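You operate a simulated robot arm through the tools that you are given. There is no shell and no other tool.

You run a simulated robot arm. Do the job below in one go: nothing can be reset, and whatever is moved stays where it is left.

## Task
Wax the top of the clamped teal holder, then open the vice.
Fine: pad from the orange-grip drawer, wax from the tin, pad back, drawer shut. Where these are worked on the way, their far stop is far enough and under half their travel is too little: orange-grip drawer. A coat counts when it lies all over at full strength: go over it till it gets no stronger.

It is judged by the outcome, as a careful person would: the job done as asked, and still so three seconds after it is handed in. It fails if anything else is knocked over, pushed out of place, dropped, spilled or broken.

## Robot
A 7-joint arm with a three-finger gripper, fixed in place. Base frame: the origin is at the foot of the arm, x ahead of it, y to its left, z up; the work surface is at about z = 900. Lengths are in mm, angles in degrees, forces in N, time in s.
Its first joint turns from -166.0 to 166.0 degrees. Payload 2.69 kg.
The tool frame sits at the grasp point between the pads (the TCP): z along the fingers, y along the line on which they close. The tips reach 30 mm beyond it. Largest opening 128 mm; the body of the gripper starts 117 mm behind the TCP.
Orientation is that of the tool frame in the base frame, as [roll, pitch, yaw] about the fixed x, y, z axes, in that order (R = Rz(yaw) Ry(pitch) Rx(roll)). With the fingers straight down and closing along the base's y, the tool's x points along the base's -x, its y along +y and its z along -z.

## Interface
- The arm moves only by the tool send_rows. Its argument "deltas" is a list of rows, each an object of numbers (a shift or turn left out is 0, a gripper value left out holds the last): "hand": the opening, from 0 (shut) to 1 (fully open); "tx", "ty", "tz": the shift along the tool's x, y, z in mm; "rx", "ry", "rz": the turn, a rotation vector about the tool's x, y, z in degrees. In form: [{"hand": .., "tx": .., "ty": .., "tz": .., "rx": .., "ry": .., "rz": ..}, ...]. A call has 1 to 20 rows; each row shifts and turns the commanded pose from where the row before left it, along the tool's axes as they then stand. A row lasts 0.2 s, in which the tool goes at most 50 mm and 8.6 degrees; a call with a longer step from one row to the next is refused whole, and so is a gripper value outside its range. A pose out of reach is approached as far as the arm can. The call stops where the force on the tool passes 70 N (or 10 N more than at its start, if that is more) or the arm is blocked; 0.2 s more then pass. Each finger halts on what it meets, pressing with about 32 N; the grip force reading is that of the motor and also rises with nothing between the fingers. The clock runs only during rows and for 0.2 s after the last one: add rows that do not move to give the fingers time. The reply holds the time, the measured pose of the TCP, the force on the tool along the base axes, the opening and the grip force, in the units named above and with some noise, with the torque about the TCP (base axes, N m) and any sound that the robot's microphone picked up, and new pictures: "show" is both (left out), scene, wrist or none.
- Cameras (640 x 400 px; columns grow to the right, rows downward): "scene" is fixed at [220, 497.6, 1517.4]; the picture's right is [0.92, -0.40, 0.00], its down [-0.18, -0.41, -0.90] and it looks along [0.36, 0.82, -0.44] (base axes); focal length 214 px, centre (320, 200). "wrist" rides on the gripper at [58, 54, -131] in the tool frame; the picture's right is [-0.68, 0.74, 0.00], its down [-0.62, -0.57, -0.55] and it looks along [-0.40, -0.37, 0.84] (tool axes); focal length 234 px, centre (320, 200). There is no depth. A picture from a camera that has moved, and an enlarged one, comes with that camera's place and axes in the base frame and with its lens.
- slide_trunk(by): slides the trunk up (or, below 0, down) by that many mm; the arm rides with it, the base frame stays. It gives what a move gives, with no picture.
- enlarge(camera, box): a new picture of the part [left, top, right, bottom] of that camera's present view, enlarged. No time passes.
- finish_job(): hands the job in; it is judged then, once.

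Nothing tells you positions but the pictures and the camera data. Unless the task says otherwise, let go and move clear before handing in.

The tools are called after "Request:" by a JSON object that holds its "api" and its "payload". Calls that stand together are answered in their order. send_rows: Moves the arm, as the interface text tells. Its arguments: {"type":"object","properties":{"deltas":{"type":"array","items":{"type":"object","properties":{"hand":{"type":"number"},"tx":{"type":"number"},"ty":{"type":"number"},"tz":{"type":"number"},"rx":{"type":"number"},"ry":{"type":"number"},"rz":{"type":"number"}}}},"show":{"type":"string","enum":["both","scene","wrist","none"]}},"required":["deltas"]} The other tools are called the same way: slide_trunk (by) slides the trunk up or down; enlarge (camera, box) takes an enlarged picture of a part of a camera's view; finish_job () hands the job in.

At the start:

```text
time_s: 0.0
tool_pos: [443.8, 537.8, 1253.4]
tool_rot: [180.0, 0.0, -180.0]
ft_force: [-0.1, -0.4, -0.1]
wrist_torque: [0.01, 0.02, 0.0]
finger_gap: 127.9
grip_force: 0.0
trunk travel left (down, up): [-150.0, 200.0]
```

scene: 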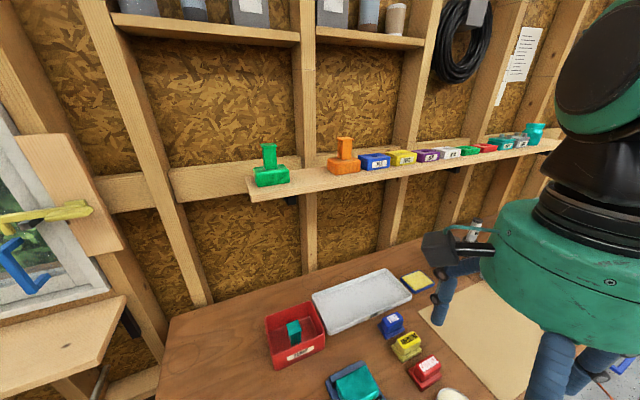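
wrist: 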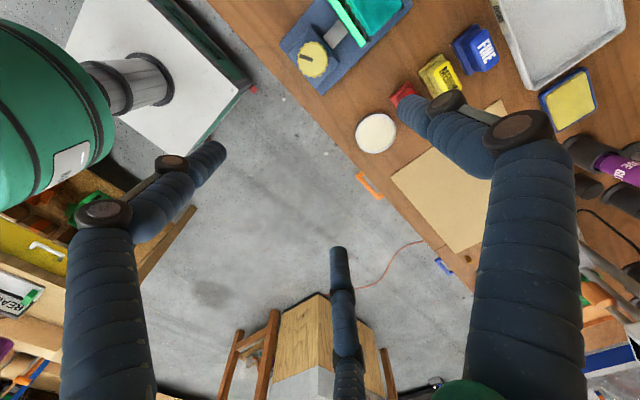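

I see a workbench with a vice clamping a teal holder, a red box, pads marked FINE/MEDIUM/etc., a wax tin (white round), and drawers. I'll look closer before moving.

Request:
{"api": "enlarge", "payload": {"camera": "wrist", "box": [260, 0, 640, 240]}}

Request:
{"api": "enlarge", "payload": {"camera": "scene", "box": [240, 240, 560, 400]}}

Request:
{"api": "enlarge", "payload": {"camera": "wrist", "box": [0, 140, 240, 400]}}

Request:
{"api": "enlarge", "payload": {"camera": "wrist", "box": [400, 160, 640, 400]}}

```text
1.67 times, centred on (450, 120) of wrist
camera zoom: at [383.0, 594.0, 1384.7], right [0.68, 0.74, 0.0], down [0.62, -0.57, 0.55], along [0.4, -0.37, -0.84], focal length 390 px, centre (103, 333)
```

zoom: 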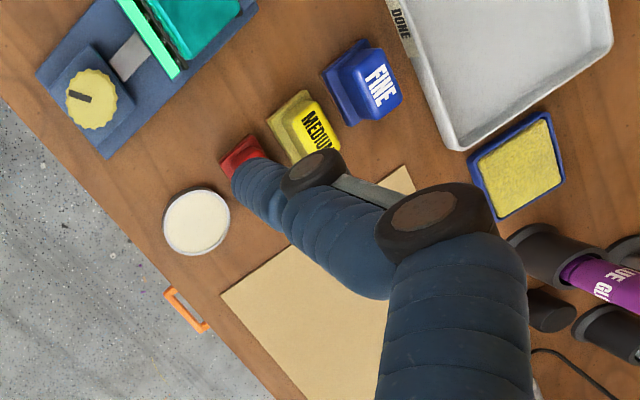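

```text
2.00 times, centred on (400, 320) of scene
camera zoom: at [220.0, 497.6, 1517.4], right [0.92, -0.4, 0.0], down [-0.18, -0.41, -0.9], along [0.36, 0.82, -0.44], focal length 429 px, centre (160, -40)
```

zoom: 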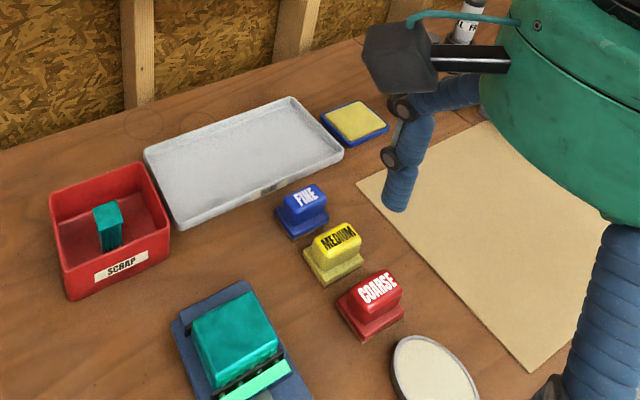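

```text
1.54 times, centred on (120, 270) of wrist
camera zoom: at [383.0, 594.0, 1384.7], right [0.68, 0.74, 0.0], down [0.62, -0.57, 0.55], along [0.4, -0.37, -0.84], focal length 360 px, centre (628, 92)
```

zoom: 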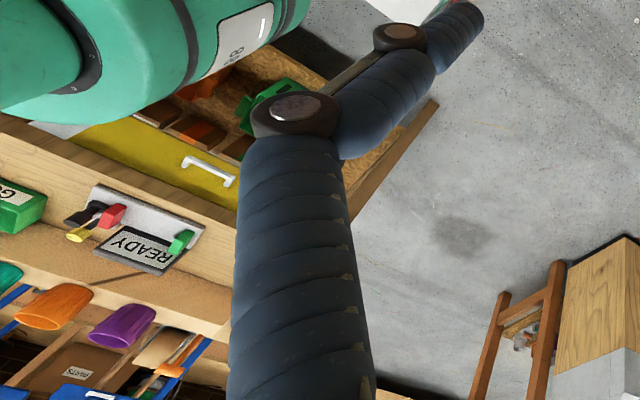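

```text
1.67 times, centred on (520, 280) of wrist
camera zoom: at [383.0, 594.0, 1384.7], right [0.68, 0.74, 0.0], down [0.62, -0.57, 0.55], along [0.4, -0.37, -0.84], focal length 390 px, centre (-13, 67)
```

zoom: 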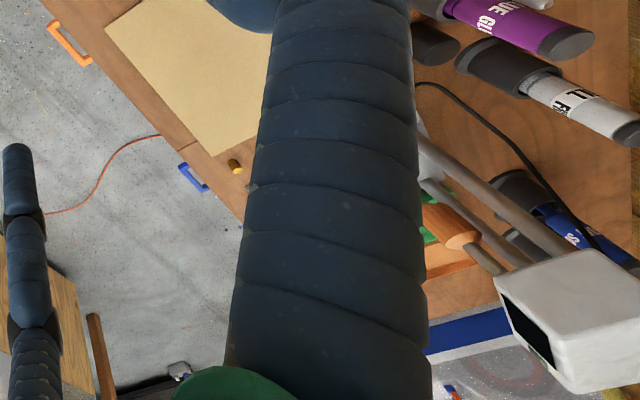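

The holder is clamped in a blue vice with a yellow knob at about (386, 576). The wax tin is near (565, 580), and the orange handle sits under the bench's front edge at about x=690, y=485. I'll move over for a closer look at the orange drawer.

Request:
{"api": "send_rows", "payload": {"deltas": [{"tx": -30, "ty": -15, "tz": 16}, {"tx": -30, "ty": -15, "tz": 16}, {"tx": -30, "ty": -15, "tz": 16}, {"tx": -30, "ty": -15, "tz": 16}, {"tx": -30, "ty": -15, "tz": 16}, {"tx": -30, "ty": -15, "tz": 16}, {}]}}

```text
time_s: 1.6
tool_pos: [624.2, 448.5, 1154.0]
tool_rot: [180.0, 0.0, -180.0]
ft_force: [0.9, 0.5, -1.0]
wrist_torque: [0.02, 0.05, 0.03]
finger_gap: 127.9
grip_force: 0.0
trunk travel left (down, up): [-150.0, 200.0]
camera wrist: at [564.6, 504.3, 1286.3], right [0.68, 0.74, 0.0], down [0.62, -0.57, 0.55], along [0.4, -0.37, -0.84], focal length 234 px, centre (320, 200)
```

scene: 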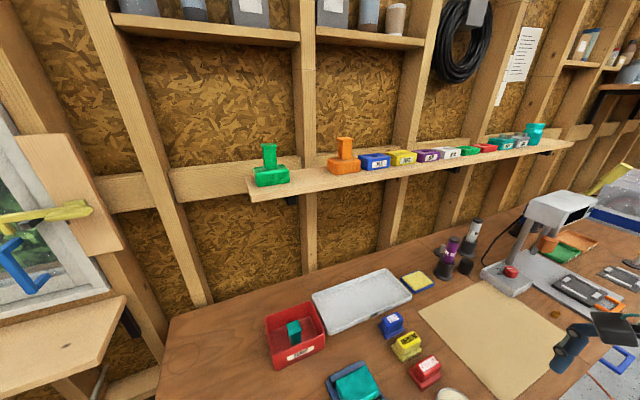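
wrist: 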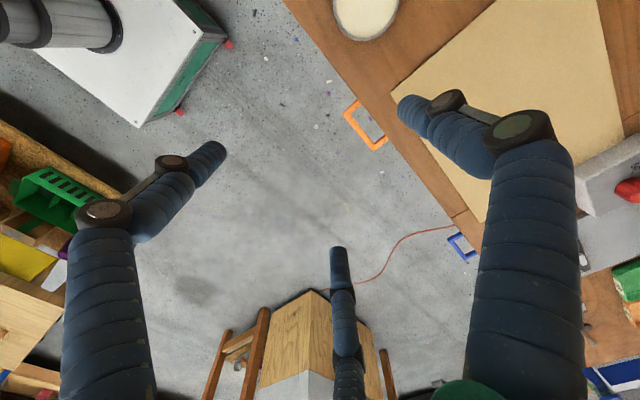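

The orange handle is now visible at about pixel (366,125). The gripper shows several finger-like parts, so I'll close and open it to learn which ones move.

Request:
{"api": "send_rows", "payload": {"deltas": [{"hand": 0.2}, {}, {}]}}

Request:
{"api": "enlarge", "payload": {"camera": "wrist", "box": [300, 70, 440, 170]}}

Request:
{"api": "enlarge", "payload": {"camera": "scene", "box": [480, 260, 640, 400]}}

```text
time_s: 2.4
tool_pos: [624.2, 448.8, 1154.1]
tool_rot: [180.0, 0.1, -180.0]
ft_force: [1.0, 0.6, -0.4]
wrist_torque: [-0.02, -0.03, 0.01]
finger_gap: 25.5
grip_force: 0.0
trunk travel left (down, up): [-150.0, 200.0]
camera wrist: at [563.6, 504.6, 1286.7], right [0.68, 0.74, 0.0], down [0.62, -0.57, 0.55], along [0.4, -0.37, -0.84], focal length 234 px, centre (320, 200)
```

scene: 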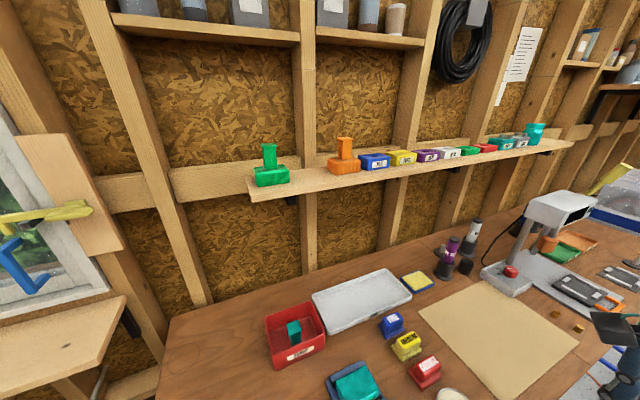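
wrist: 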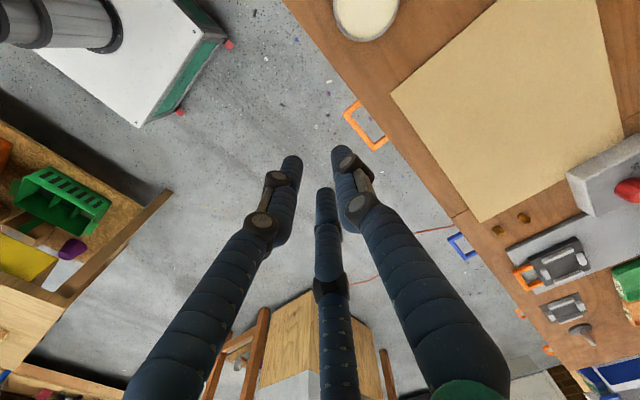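

```text
4.00 times, centred on (370, 120) of wrist
camera zoom: at [563.6, 504.6, 1286.7], right [0.68, 0.74, 0.0], down [0.62, -0.57, 0.55], along [0.4, -0.37, -0.84], focal length 937 px, centre (120, 520)
```

zoom: 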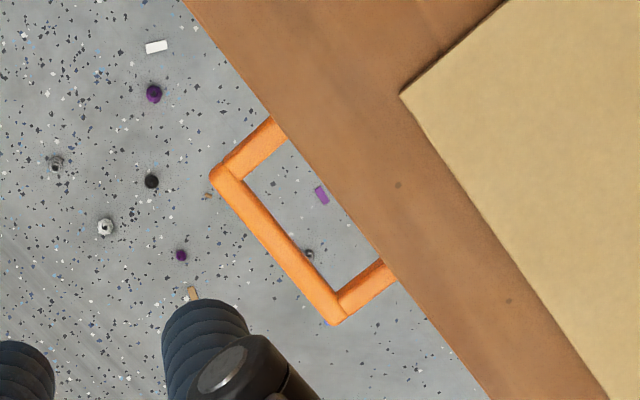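

```text
2.86 times, centred on (560, 330) of scene
camera zoom: at [220.0, 497.6, 1517.4], right [0.92, -0.4, 0.0], down [-0.18, -0.41, -0.9], along [0.36, 0.82, -0.44], focal length 613 px, centre (-366, -171)
```

zoom: 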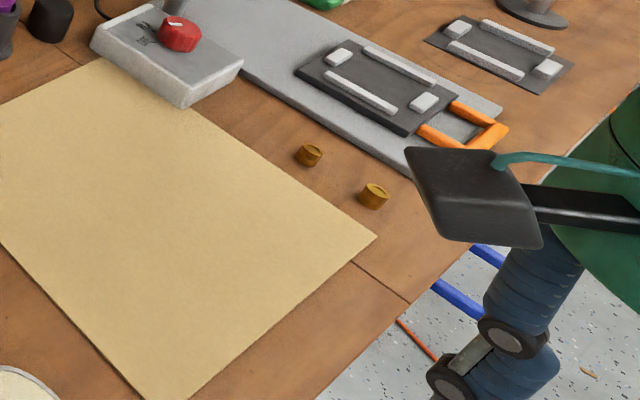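

The hand shows one finger on +y opposing two on -y. By triangulation the orange bar lies at x≈678–784, y≈466–477, z≈792, and the bench edge is at y≈503. I'll lower the trunk for reach and then hover above the bar.

Request:
{"api": "slide_trunk", "payload": {"by": -100}}

Request:
{"api": "send_rows", "payload": {"deltas": [{"hand": 0.28, "tx": -35, "ty": 7}, {"tx": -35, "ty": 7}, {"tx": -37, "ty": 8}, {"tz": 30}, {"tz": 30}, {"tz": 30}, {}]}}

```text
time_s: 3.7
tool_pos: [623.1, 449.5, 1055.5]
tool_rot: [-180.0, 0.0, 180.0]
ft_force: [0.5, 0.2, -0.2]
wrist_torque: [0.01, 0.0, -0.01]
finger_gap: 25.7
grip_force: 0.0
trunk travel left (down, up): [-50.0, 300.0]
```

```text
time_s: 5.3
tool_pos: [732.4, 473.5, 964.1]
tool_rot: [179.9, 0.0, 180.0]
ft_force: [0.8, 0.5, -0.5]
wrist_torque: [-0.01, 0.01, -0.01]
finger_gap: 35.7
grip_force: 0.0
trunk travel left (down, up): [-50.0, 300.0]
camera wrist: at [672.0, 528.4, 1096.3], right [0.68, 0.74, 0.0], down [0.62, -0.57, 0.55], along [0.4, -0.37, -0.84], focal length 234 px, centre (320, 200)
```

scene: 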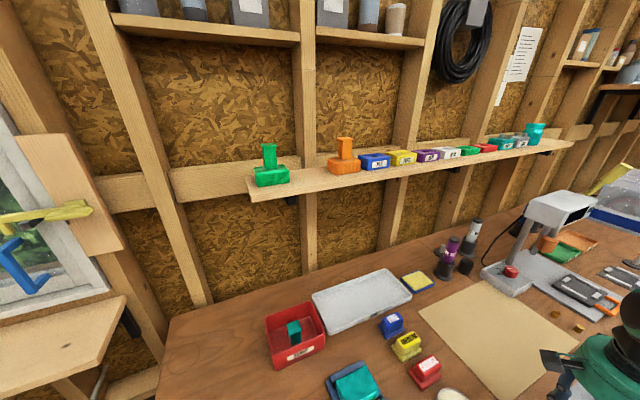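
wrist: 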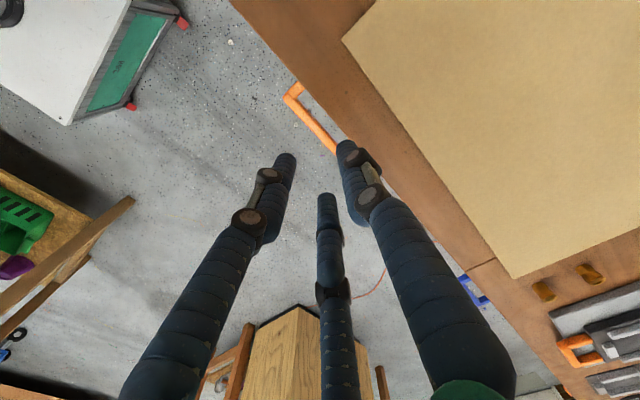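

Request:
{"api": "enlarge", "payload": {"camera": "wrist", "box": [240, 60, 440, 220]}}

```text
2.50 times, centred on (340, 140) of wrist
camera zoom: at [672.0, 528.4, 1096.3], right [0.68, 0.74, 0.0], down [0.62, -0.57, 0.55], along [0.4, -0.37, -0.84], focal length 585 px, centre (270, 350)
```

zoom: 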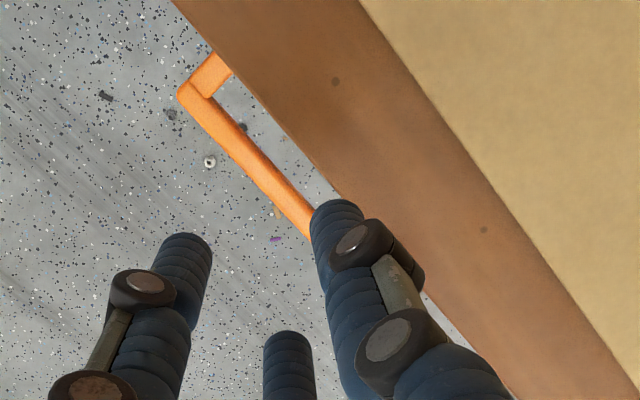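

The bar is confirmed at y≈463–473 and z≈792, with the bench edge at y=503. I'll narrow the opening and go down astride the bar.

Request:
{"api": "send_rows", "payload": {"deltas": [{"hand": 0.23, "ty": -3.5}, {"tz": 30}, {"tz": 30}, {"tz": 30}, {"tz": 25}, {}], "show": "wrist"}}

Request:
{"api": "enlarge", "payload": {"camera": "wrist", "box": [220, 60, 420, 260]}}

```text
time_s: 6.7
tool_pos: [732.3, 468.9, 849.4]
tool_rot: [179.9, -0.1, 179.9]
ft_force: [1.8, -14.1, 0.4]
wrist_torque: [0.69, 0.11, -0.07]
finger_gap: 19.8
grip_force: 0.0
trunk travel left (down, up): [-50.0, 300.0]
camera wrist: at [671.0, 523.7, 980.9], right [0.68, 0.74, 0.0], down [0.62, -0.57, 0.55], along [0.4, -0.37, -0.84], focal length 234 px, centre (320, 200)
```

wrist: 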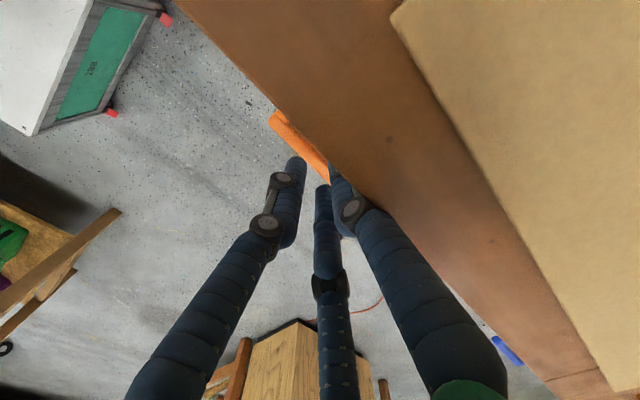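

```text
2.00 times, centred on (320, 160) of wrist
camera zoom: at [671.0, 523.7, 980.9], right [0.68, 0.74, 0.0], down [0.62, -0.57, 0.55], along [0.4, -0.37, -0.84], focal length 468 px, centre (320, 280)
```

zoom: 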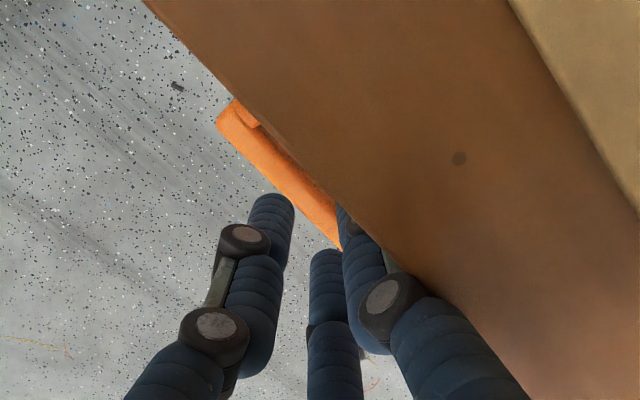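

The +y finger touched the bench edge: −14 N sideways, and the gap was pushed to 20. So the fingers are bulkier than stated for a vertical approach. I'll back up, lean the hand about 60° and come at the bar from the front.

Request:
{"api": "send_rows", "payload": {"deltas": [{"ty": -3}, {"tz": -30}, {"tz": -30}, {"tz": -30}, {"ty": -40, "tz": -10}, {"ty": -40}, {"ty": -40}, {"rx": -8.5}, {"rx": -8.5}, {"rx": -8.5}, {"rx": -8.5}, {"rx": -8.5}, {"rx": -8.5}, {"rx": -8.5}, {}]}}

```text
time_s: 9.9
tool_pos: [730.4, 345.3, 949.9]
tool_rot: [120.5, 0.1, 180.0]
ft_force: [-0.2, -0.6, -0.7]
wrist_torque: [0.06, 0.0, 0.01]
finger_gap: 29.4
grip_force: 0.0
trunk travel left (down, up): [-50.0, 300.0]
camera wrist: at [670.8, 260.5, 1063.4], right [0.68, 0.37, 0.64], down [0.62, -0.76, -0.21], along [0.4, 0.53, -0.74], focal length 234 px, centre (320, 200)
```

scene: 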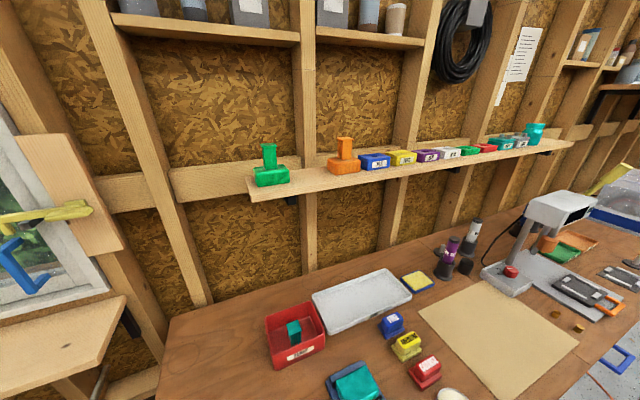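
wrist: 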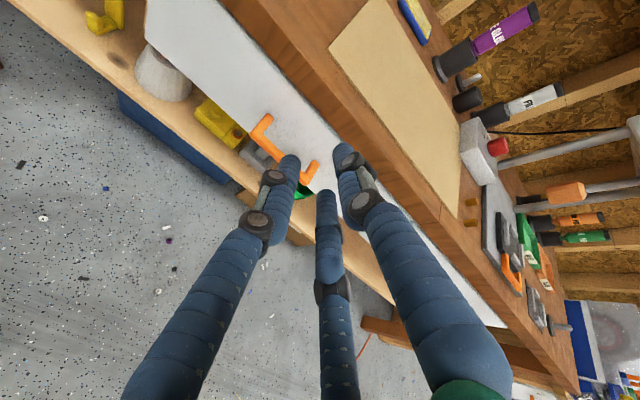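

Request:
{"api": "enlarge", "payload": {"camera": "wrist", "box": [130, 20, 450, 220]}}

```text
2.00 times, centred on (290, 120) of wrist
camera zoom: at [670.8, 260.5, 1063.4], right [0.68, 0.37, 0.64], down [0.62, -0.76, -0.21], along [0.4, 0.53, -0.74], focal length 468 px, centre (380, 360)
```

zoom: 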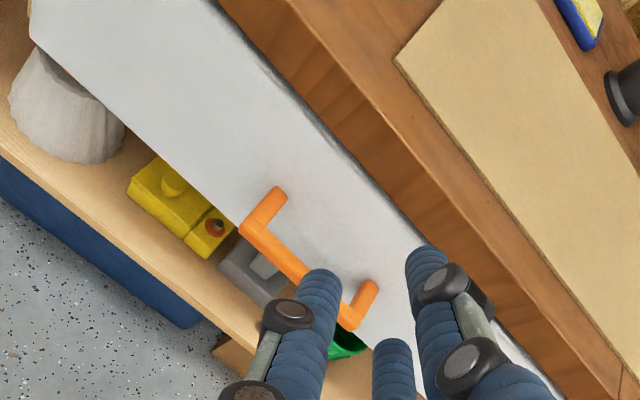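

The drawer front is the light panel at y≈503, spanning x≈503–960 and z≈720–860. The handle bar centre is at about (731, 468, 787), so I'll line up with the bar along the tilted axis.

Request:
{"api": "send_rows", "payload": {"deltas": [{"hand": 0.34, "ty": -39}, {"ty": -39}, {"tz": 30}, {"tz": 26}, {"tz": 20}, {}], "show": "wrist"}}

Request:
{"api": "enlarge", "payload": {"camera": "wrist", "box": [200, 60, 440, 220]}}

```text
time_s: 11.3
tool_pos: [728.7, 370.6, 843.1]
tool_rot: [120.5, 0.1, 179.9]
ft_force: [-0.3, 1.1, -0.2]
wrist_torque: [0.02, 0.03, 0.02]
finger_gap: 43.6
grip_force: 0.0
trunk travel left (down, up): [-50.0, 300.0]
camera wrist: at [668.7, 287.2, 957.2], right [0.68, 0.37, 0.63], down [0.62, -0.76, -0.21], along [0.4, 0.53, -0.74], focal length 234 px, centre (320, 200)
```

wrist: 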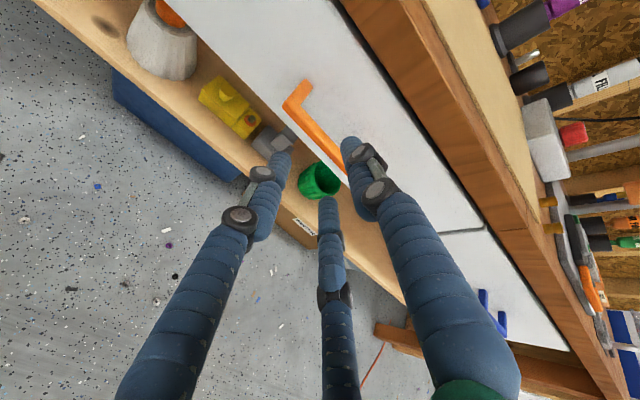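

```text
2.50 times, centred on (320, 140) of wrist
camera zoom: at [668.7, 287.2, 957.2], right [0.68, 0.37, 0.63], down [0.62, -0.76, -0.21], along [0.4, 0.53, -0.74], focal length 585 px, centre (320, 350)
```

zoom: 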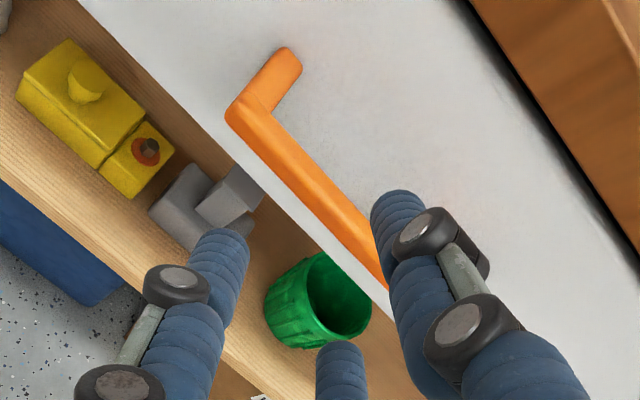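

The tool is aligned with the bar. I'll advance along the tool axis and look before closing.

Request:
{"api": "send_rows", "payload": {"deltas": [{"ty": 4, "tz": 25}, {"tz": 25}, {"tz": 20}, {"tz": 15}, {"tz": 13}, {}], "show": "wrist"}}

Request:
{"api": "enlarge", "payload": {"camera": "wrist", "box": [200, 60, 440, 220]}}

```text
time_s: 12.4
tool_pos: [732.2, 437.1, 804.3]
tool_rot: [120.7, -0.1, 179.5]
ft_force: [-4.8, -25.6, 5.1]
wrist_torque: [-0.36, -0.08, 0.26]
finger_gap: 53.2
grip_force: 5.7
trunk travel left (down, up): [-50.0, 300.0]
stopped in row 5: the force on the tool passed its limit at 111 N (the readings are from after the stop); the commanded pose is now the measured one
camera wrist: at [671.9, 353.8, 917.9], right [0.68, 0.37, 0.63], down [0.61, -0.77, -0.21], along [0.41, 0.53, -0.75], focal length 234 px, centre (320, 200)
```

wrist: 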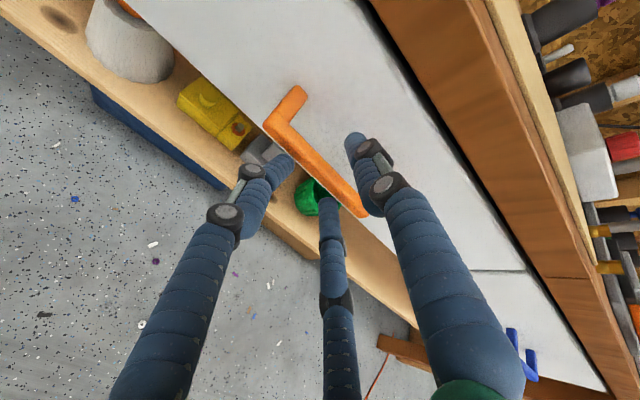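

```text
2.50 times, centred on (320, 140) of wrist
camera zoom: at [671.9, 353.8, 917.9], right [0.68, 0.37, 0.63], down [0.61, -0.77, -0.21], along [0.41, 0.53, -0.75], focal length 585 px, centre (320, 350)
```

zoom: 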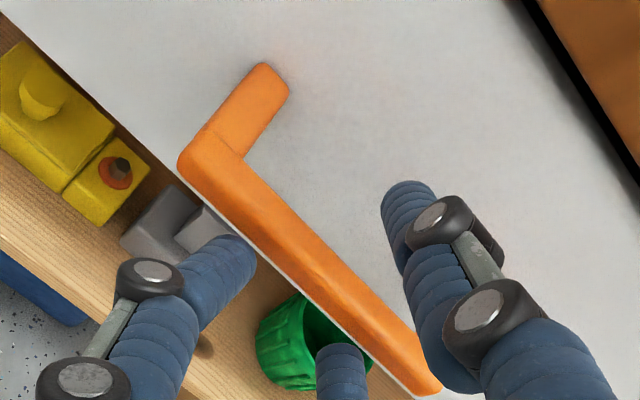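

A finger caught something, and the fingers were pushed apart, most likely because the lower fingers met the bar's front edge. I'll back off, tilt further towards horizontal, open wider and re-aim slightly lower.

Request:
{"api": "send_rows", "payload": {"deltas": [{"tz": -20}, {"tz": -25, "hand": 0.5}, {"tz": -25}, {"rx": -7}, {"rx": -7}, {"rx": -6}, {}], "show": "both"}}

Request:
{"api": "enlarge", "payload": {"camera": "wrist", "box": [200, 40, 440, 240]}}

```text
time_s: 14.0
tool_pos: [732.1, 378.9, 839.4]
tool_rot: [100.7, 0.0, 179.6]
ft_force: [-0.2, -0.3, -1.4]
wrist_torque: [0.05, -0.01, 0.02]
finger_gap: 63.9
grip_force: 0.0
trunk travel left (down, up): [-50.0, 300.0]
camera wrist: at [671.6, 262.5, 917.6], right [0.68, 0.13, 0.72], down [0.61, -0.65, -0.45], along [0.41, 0.75, -0.52], focal length 234 px, centre (320, 200)
```

scene: 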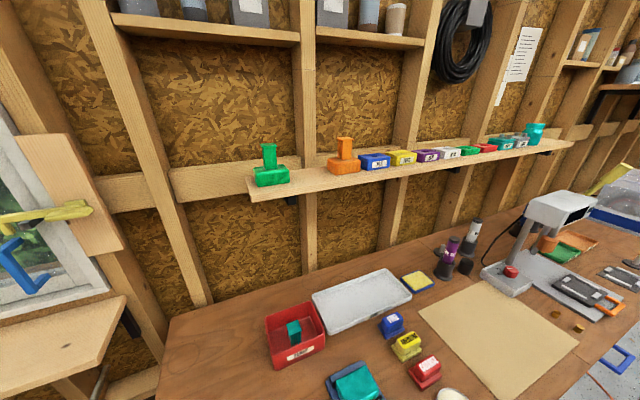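
wrist: 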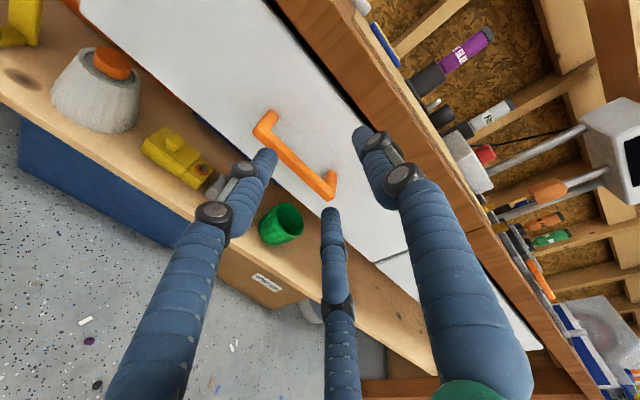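

```text
2.00 times, centred on (320, 140) of wrist
camera zoom: at [671.6, 262.5, 917.6], right [0.68, 0.13, 0.72], down [0.61, -0.65, -0.45], along [0.41, 0.75, -0.52], focal length 468 px, centre (320, 320)
```

zoom: 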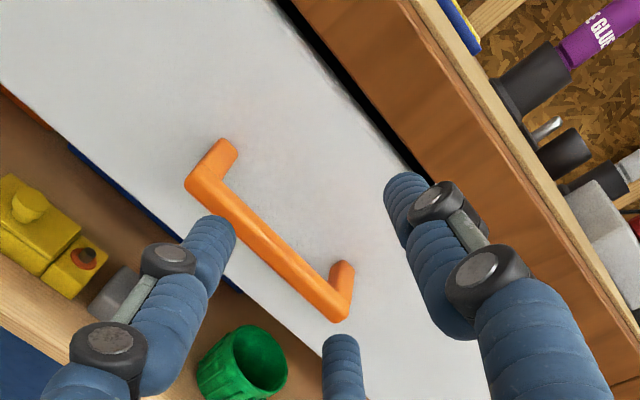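

The hand is really a three-jaw type: one jaw on +y, and two at −y/2 that are spread in x. I'll shift down so the bar falls between the upper jaw and the lower pair, then advance partway.

Request:
{"api": "send_rows", "payload": {"deltas": [{"ty": -20}, {"ty": -19}, {"tz": 25}, {"tz": 20}, {}], "show": "wrist"}}

Request:
{"api": "enlarge", "payload": {"camera": "wrist", "box": [200, 40, 440, 240]}}

```text
time_s: 15.2
tool_pos: [733.0, 415.1, 794.2]
tool_rot: [100.7, 0.0, 179.6]
ft_force: [0.4, -0.5, 0.1]
wrist_torque: [0.02, -0.02, -0.02]
finger_gap: 63.8
grip_force: 0.1
trunk travel left (down, up): [-50.0, 300.0]
camera wrist: at [672.2, 299.3, 872.1], right [0.68, 0.13, 0.72], down [0.61, -0.65, -0.45], along [0.41, 0.75, -0.52], focal length 234 px, centre (320, 200)
```

wrist: 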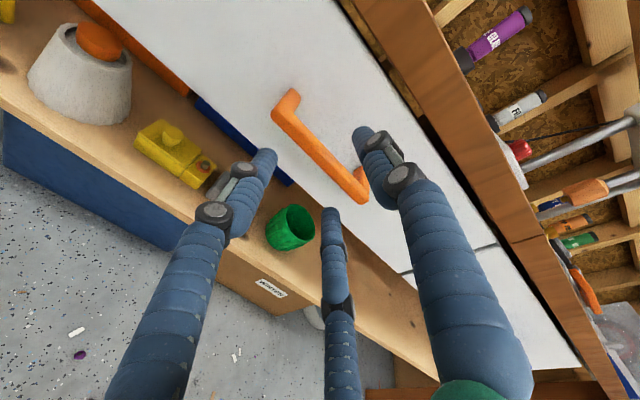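

```text
2.00 times, centred on (320, 140) of wrist
camera zoom: at [672.2, 299.3, 872.1], right [0.68, 0.13, 0.72], down [0.61, -0.65, -0.45], along [0.41, 0.75, -0.52], focal length 468 px, centre (320, 320)
```

zoom: 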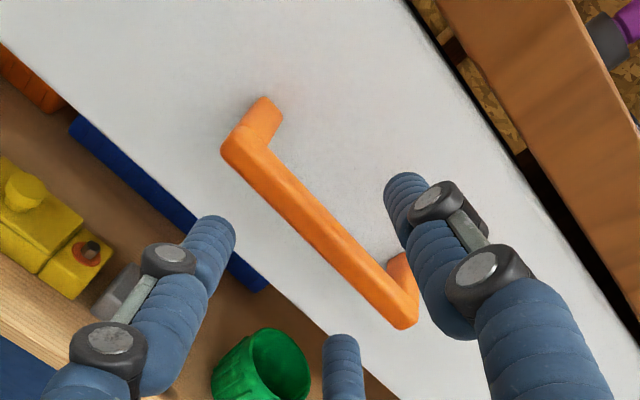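

The bar now sits between the upper jaw and the lower pair. I'll advance the last bit gently.

Request:
{"api": "send_rows", "payload": {"deltas": [{"tz": 10}, {"tz": 8}, {"tz": 7}, {"tz": 5}, {}], "show": "wrist"}}

Request:
{"api": "enlarge", "payload": {"camera": "wrist", "box": [200, 40, 440, 240]}}

```text
time_s: 16.4
tool_pos: [733.2, 446.3, 787.9]
tool_rot: [100.7, 0.0, 179.5]
ft_force: [-0.2, -0.6, -1.1]
wrist_torque: [0.0, 0.01, 0.01]
finger_gap: 64.2
grip_force: 0.2
trunk travel left (down, up): [-50.0, 300.0]
camera wrist: at [672.3, 330.0, 866.7], right [0.68, 0.13, 0.72], down [0.61, -0.65, -0.45], along [0.41, 0.75, -0.52], focal length 234 px, centre (320, 200)
```

wrist: 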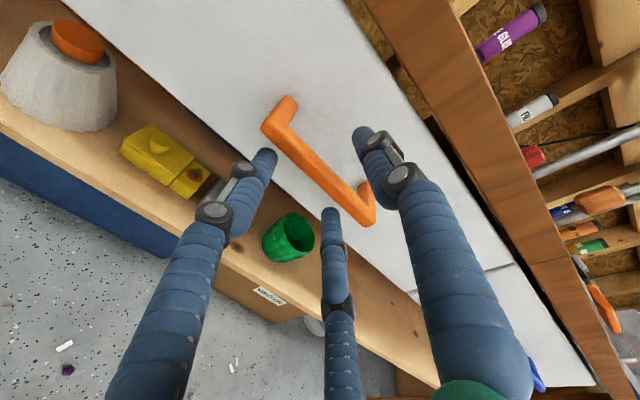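

```text
2.00 times, centred on (320, 140) of wrist
camera zoom: at [672.3, 330.0, 866.7], right [0.68, 0.13, 0.72], down [0.61, -0.65, -0.45], along [0.41, 0.75, -0.52], focal length 468 px, centre (320, 320)
```

zoom: 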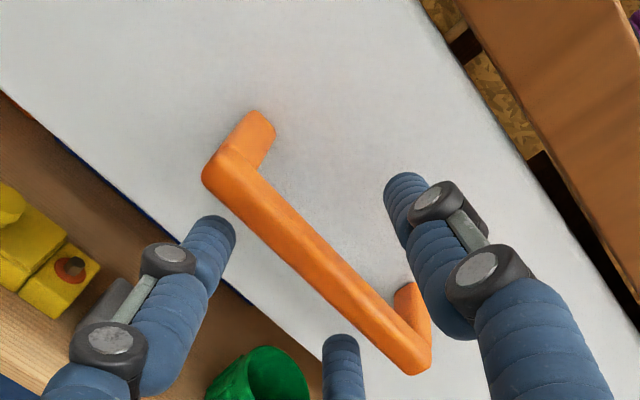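

There is no contact and the bar is between the jaws, so I'll close on it.

Request:
{"api": "send_rows", "payload": {"deltas": [{"tz": 5}, {"hand": 0.3}, {"hand": 0.1}, {"hand": 0}, {}, {}], "show": "wrist"}}

Request:
{"api": "enlarge", "payload": {"camera": "wrist", "box": [200, 40, 440, 240]}}

```text
time_s: 17.8
tool_pos: [732.1, 452.1, 786.5]
tool_rot: [100.9, -0.1, 179.6]
ft_force: [-11.9, -3.8, -14.1]
wrist_torque: [0.41, -0.23, 0.13]
finger_gap: 23.6
grip_force: 45.4
trunk travel left (down, up): [-50.0, 300.0]
camera wrist: at [671.3, 334.8, 864.8], right [0.68, 0.13, 0.72], down [0.61, -0.65, -0.45], along [0.41, 0.75, -0.52], focal length 234 px, centre (320, 200)
```

wrist: 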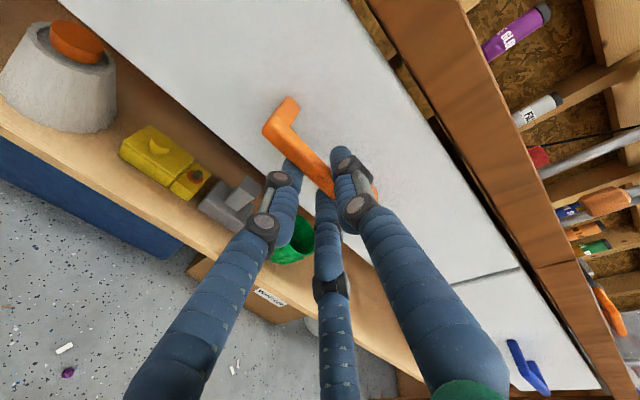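

```text
2.00 times, centred on (320, 140) of wrist
camera zoom: at [671.3, 334.8, 864.8], right [0.68, 0.13, 0.72], down [0.61, -0.65, -0.45], along [0.41, 0.75, -0.52], focal length 468 px, centre (320, 320)
```

zoom: 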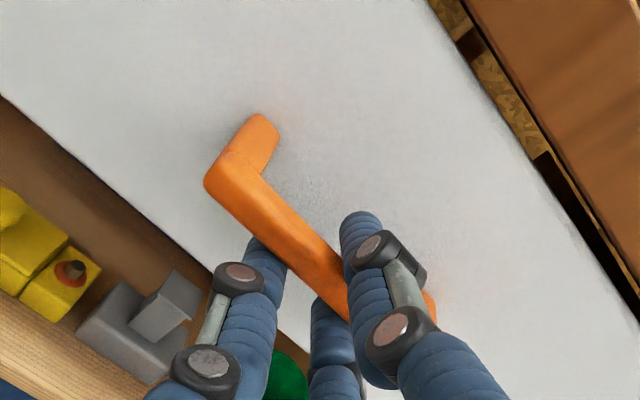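

The bar is gripped at a gap of 23.6 with 45 N. Now I'll pull straight back along -y.

Request:
{"api": "send_rows", "payload": {"deltas": [{"tz": -4.9, "ty": -0.9}, {"tz": -9.8, "ty": -1.9}, {"tz": -14.7, "ty": -2.8}, {"tz": -14.7, "ty": -2.8}, {"tz": -14.7, "ty": -2.8}, {"tz": -14.7, "ty": -2.8}, {"tz": -14.7, "ty": -2.8}, {}]}}

```text
time_s: 19.6
tool_pos: [733.1, 360.0, 786.1]
tool_rot: [100.9, -0.1, 179.6]
ft_force: [-20.8, -1.2, -16.1]
wrist_torque: [0.48, -0.06, 0.66]
finger_gap: 23.4
grip_force: 45.0
trunk travel left (down, up): [-50.0, 300.0]
camera wrist: at [671.2, 243.8, 864.7], right [0.68, 0.13, 0.72], down [0.61, -0.65, -0.45], along [0.41, 0.75, -0.52], focal length 234 px, centre (320, 200)
```

scene: 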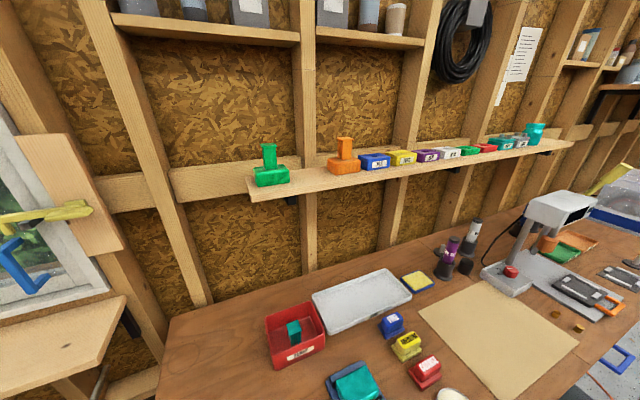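
wrist: 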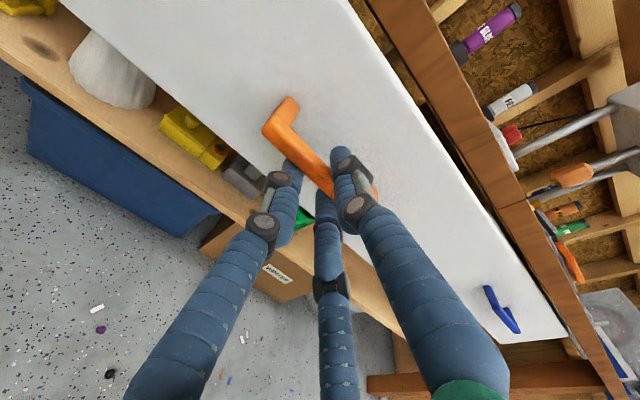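

The drawer follows with very little resistance; it is 92 mm out so far. I'll keep pulling.

Request:
{"api": "send_rows", "payload": {"deltas": [{"tz": -14.7, "ty": -2.8}, {"tz": -14.7, "ty": -2.8}, {"tz": -14.7, "ty": -2.8}, {"tz": -14.7, "ty": -2.8}, {"tz": -14.7, "ty": -2.8}, {"tz": -14.7, "ty": -2.8}, {"tz": -14.7, "ty": -2.8}, {}]}}

```text
time_s: 21.4
tool_pos: [732.1, 257.0, 786.8]
tool_rot: [100.8, -0.1, 179.5]
ft_force: [-6.4, -1.1, -30.2]
wrist_torque: [0.31, -0.27, -0.02]
finger_gap: 23.6
grip_force: 45.4
trunk travel left (down, up): [-50.0, 300.0]
camera wrist: at [671.2, 140.4, 864.8], right [0.68, 0.13, 0.72], down [0.61, -0.65, -0.45], along [0.41, 0.75, -0.52], focal length 234 px, centre (320, 200)
```

scene: 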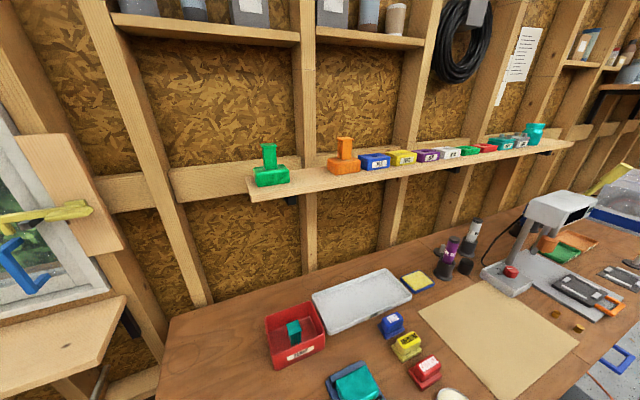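
wrist: 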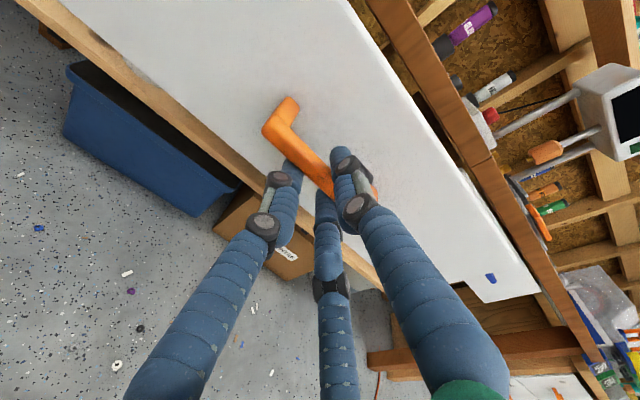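

Request:
{"api": "send_rows", "payload": {"deltas": [{"tz": -14.7, "ty": -4.0}, {"tz": -14.7, "ty": -3.2}, {"tz": -14.7, "ty": -2.8}, {"tz": -14.7, "ty": -2.8}, {"tz": -10, "ty": -1.9}, {"tz": -10, "ty": -1.9}, {"tz": -10, "ty": -1.9}, {}]}}

```text
time_s: 23.2
tool_pos: [733.2, 165.7, 786.0]
tool_rot: [100.7, 0.2, 179.5]
ft_force: [19.1, -1.5, 7.5]
wrist_torque: [0.7, 0.13, -0.16]
finger_gap: 23.7
grip_force: 44.9
trunk travel left (down, up): [-50.0, 300.0]
camera wrist: at [670.8, 47.9, 864.3], right [0.68, 0.13, 0.73], down [0.61, -0.65, -0.45], along [0.41, 0.75, -0.52], focal length 234 px, centre (320, 200)
```

scene: 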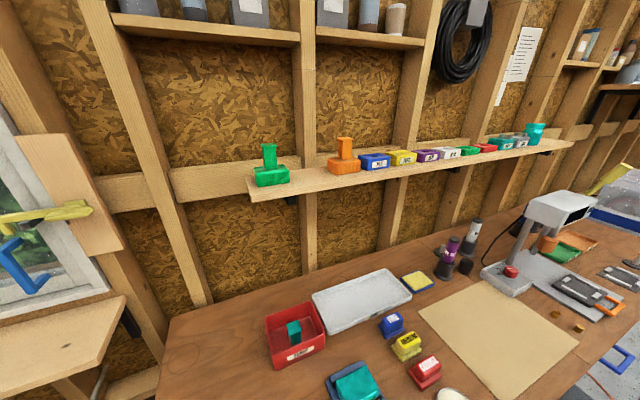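
wrist: 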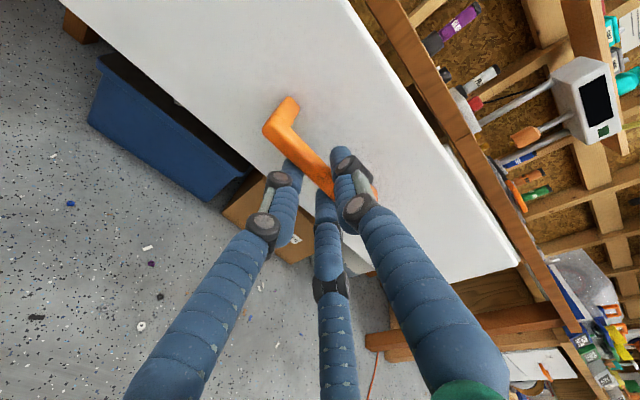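

Request:
{"api": "send_rows", "payload": {"deltas": [{"tz": -9.8, "ty": -1.9}, {"tz": -9.8, "ty": -1.9}, {"tz": -9.8, "ty": -1.9}, {"tz": -9.8, "ty": -1.9}, {"tz": -9.8, "ty": -1.9}, {"tz": -9.8, "ty": -1.9}, {"tz": -9.8, "ty": -1.9}, {}]}}

```text
time_s: 24.7
tool_pos: [728.6, 105.6, 789.0]
tool_rot: [100.2, 0.0, -179.9]
ft_force: [-7.7, 9.8, 12.5]
wrist_torque: [0.77, 0.23, 1.49]
finger_gap: 24.2
grip_force: 45.0
trunk travel left (down, up): [-50.0, 300.0]
stopped in row 7: the force on the tool passed its limit at 145 N (the readings are from after the stop); the commanded pose is now the measured one
camera wrist: at [667.6, -12.5, 865.6], right [0.68, 0.13, 0.72], down [0.62, -0.64, -0.46], along [0.4, 0.76, -0.52], focal length 234 px, centre (320, 200)
```

scene: 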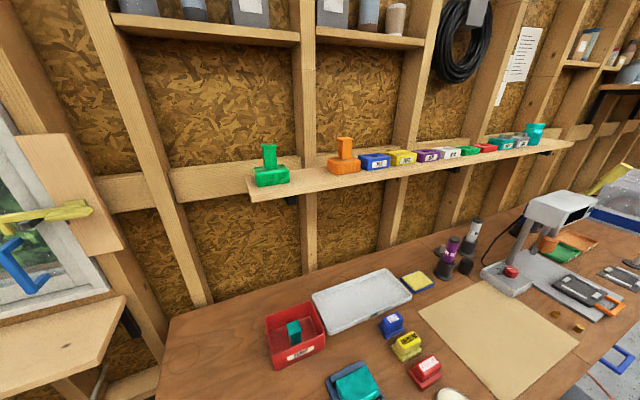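
wrist: 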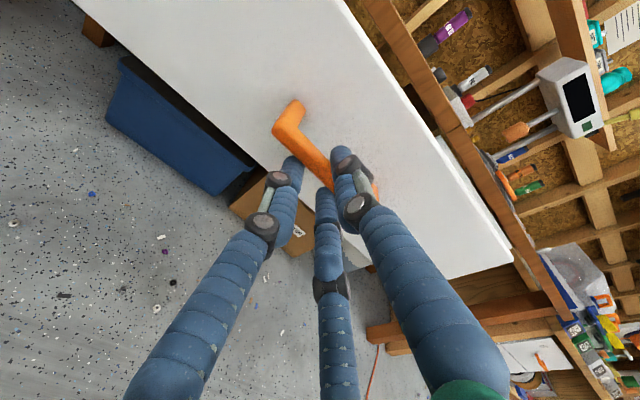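

The drawer has reached its far stop, about 346 mm out. I'll release the bar, back off, rise and turn the hand to point down so I can look in the drawer.

Request:
{"api": "send_rows", "payload": {"deltas": [{"hand": 0.3}, {"hand": 0.5}, {}, {"tz": -15}, {"tz": -20}, {"tz": -25}, {"tz": -20}, {"ty": 40}, {"ty": 40}, {"ty": 40}, {"ty": 40}, {"ty": 40}, {"ty": 40}, {}], "show": "wrist"}}

Request:
{"api": "send_rows", "payload": {"deltas": [{"rx": 8.4}, {"rx": 8.4}, {"rx": 8.4}, {"rx": 8.4}, {"rx": 8.4}, {"rx": 8.4}, {"rx": 8.4}, {"rx": 8.4}, {"rx": 8.4}, {"rx": 4.2}, {}]}}

```text
time_s: 27.7
tool_pos: [729.7, 69.7, 1039.8]
tool_rot: [100.3, -0.1, 180.0]
ft_force: [0.1, 0.7, -0.2]
wrist_torque: [-0.05, -0.04, -0.03]
finger_gap: 64.0
grip_force: 0.1
trunk travel left (down, up): [-50.0, 300.0]
camera wrist: at [668.6, -47.9, 1116.7], right [0.68, 0.13, 0.72], down [0.61, -0.64, -0.46], along [0.4, 0.76, -0.52], focal length 234 px, centre (320, 200)
```

wrist: 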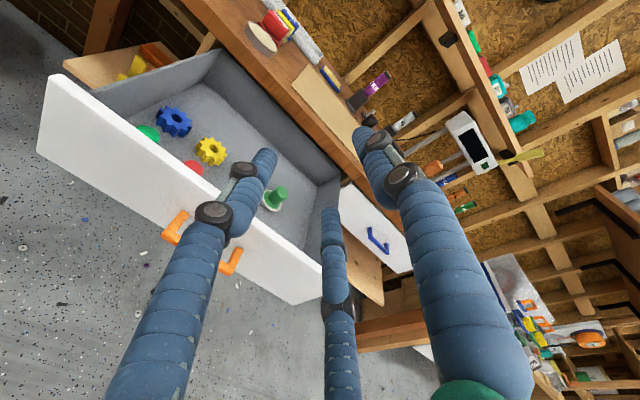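

```text
time_s: 30.1
tool_pos: [729.1, 69.1, 1038.6]
tool_rot: [-179.7, -0.1, -180.0]
ft_force: [0.8, 0.4, -0.3]
wrist_torque: [-0.04, -0.01, 0.01]
finger_gap: 63.8
grip_force: 0.1
trunk travel left (down, up): [-50.0, 300.0]
camera wrist: at [668.8, 125.0, 1169.1], right [0.68, 0.74, 0.0], down [0.62, -0.56, 0.55], along [0.4, -0.38, -0.83], focal length 234 px, centre (320, 200)
```

scene: 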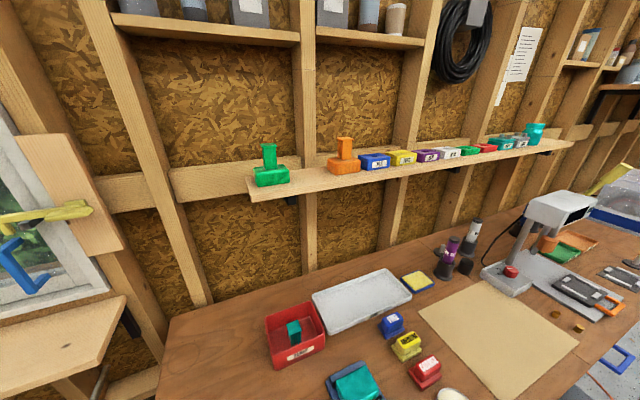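
wrist: 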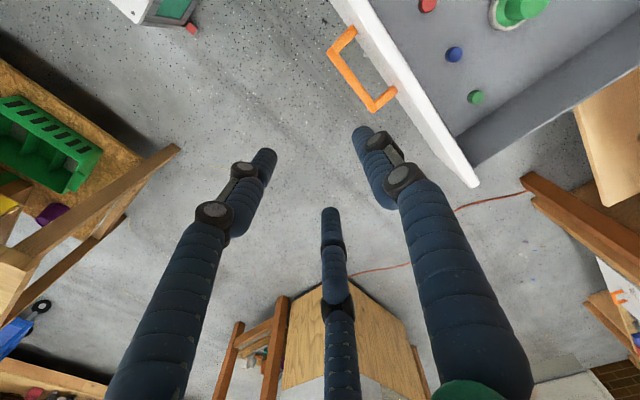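

The drawer holds gears, some small beads, and a green-knobbed object with a white base, which is likely the wax pad. I'll move over the drawer to see it clearly.

Request:
{"api": "send_rows", "payload": {"deltas": [{"ty": 40, "tz": -15}, {"ty": 40, "tz": -15}, {"ty": 40, "tz": -15}, {"ty": 40}, {"ty": 40}, {"tx": 30}, {"tx": 30}, {}], "show": "wrist"}}

Request:
{"api": "enlarge", "payload": {"camera": "wrist", "box": [240, 0, 640, 240]}}

```text
time_s: 31.9
tool_pos: [668.6, 269.5, 1084.2]
tool_rot: [-179.7, -0.1, 180.0]
ft_force: [-0.5, -0.3, 0.9]
wrist_torque: [0.03, -0.05, 0.02]
finger_gap: 64.1
grip_force: 0.0
trunk travel left (down, up): [-50.0, 300.0]
camera wrist: at [609.2, 325.7, 1215.4], right [0.68, 0.74, 0.0], down [0.62, -0.56, 0.55], along [0.4, -0.37, -0.84], focal length 234 px, centre (320, 200)
```

wrist: 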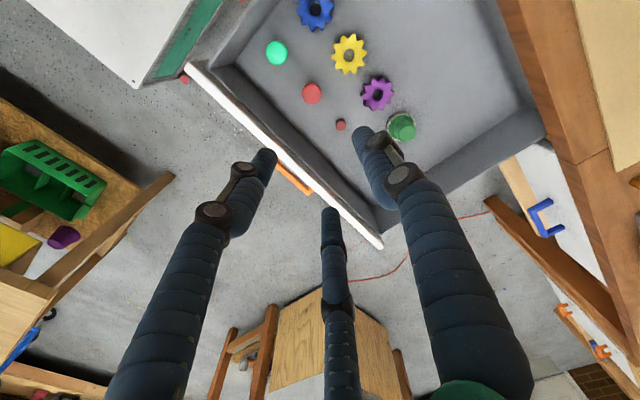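

```text
1.60 times, centred on (440, 120) of wrist
camera zoom: at [609.2, 325.7, 1215.4], right [0.68, 0.74, 0.0], down [0.62, -0.56, 0.55], along [0.4, -0.37, -0.84], focal length 375 px, centre (128, 328)
```

zoom: 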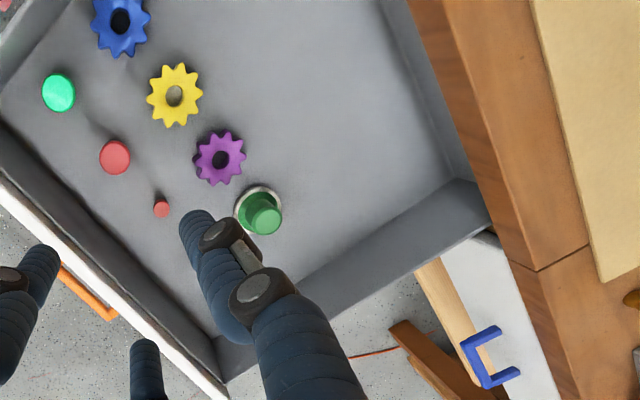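

Request:
{"api": "enlarge", "payload": {"camera": "wrist", "box": [360, 90, 450, 160]}}

Request:
{"api": "enlarge", "payload": {"camera": "wrist", "box": [250, 0, 400, 140]}}

```text
5.71 times, centred on (405, 125) of wrist
camera zoom: at [609.2, 325.7, 1215.4], right [0.68, 0.74, 0.0], down [0.62, -0.56, 0.55], along [0.4, -0.37, -0.84], focal length 1338 px, centre (-166, 629)
```

zoom: 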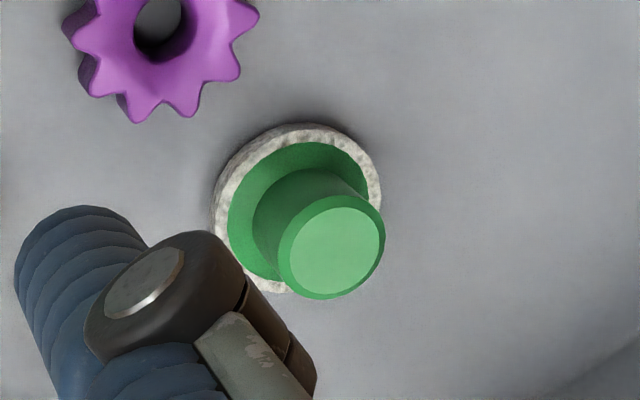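

```text
2.86 times, centred on (325, 70) of wrist
camera zoom: at [609.2, 325.7, 1215.4], right [0.68, 0.74, 0.0], down [0.62, -0.56, 0.55], along [0.4, -0.37, -0.84], focal length 669 px, centre (306, 571)
```

zoom: 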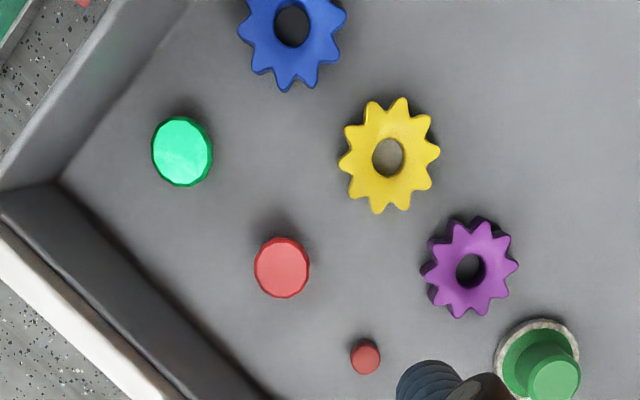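

The green-knobbed disc with a white felt underside is the pad. Its knob is near (812, 354), its top at z≈793, and it is about 33 mm in diameter. I'll hover over it and check alignment.

Request:
{"api": "send_rows", "payload": {"deltas": [{"tx": -36, "ty": 21}, {"tx": -36, "ty": 21}, {"tx": -36, "ty": 21}, {"tx": -35.5, "ty": 21.5}, {"tz": 40}, {"tz": 40}, {"tz": 40}, {"tz": 40}, {}], "show": "wrist"}}

Request:
{"api": "enlarge", "payload": {"camera": "wrist", "box": [220, 60, 440, 260]}}

```text
time_s: 33.9
tool_pos: [809.5, 353.5, 920.8]
tool_rot: [-179.7, -0.2, -180.0]
ft_force: [0.8, 0.0, 0.0]
wrist_torque: [-0.01, 0.06, -0.03]
finger_gap: 64.1
grip_force: 0.2
trunk travel left (down, up): [-50.0, 300.0]
camera wrist: at [750.2, 409.8, 1050.9], right [0.68, 0.74, 0.0], down [0.62, -0.56, 0.55], along [0.4, -0.37, -0.84], focal length 234 px, centre (320, 200)
```

wrist: 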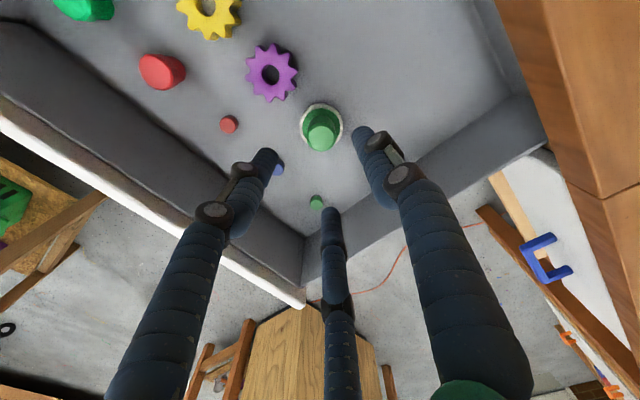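

```text
2.00 times, centred on (330, 160) of wrist
camera zoom: at [750.2, 409.8, 1050.9], right [0.68, 0.74, 0.0], down [0.62, -0.56, 0.55], along [0.4, -0.37, -0.84], focal length 468 px, centre (300, 280)
```

zoom: 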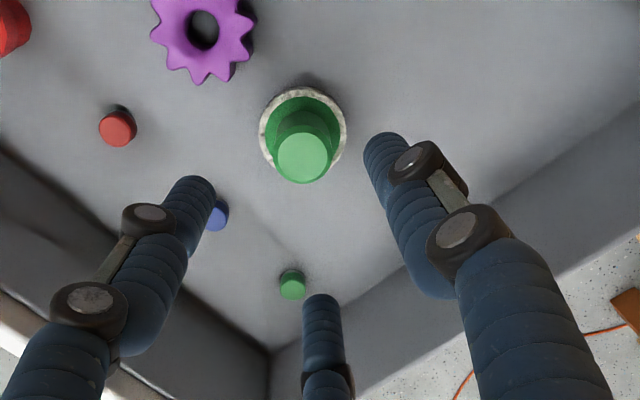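

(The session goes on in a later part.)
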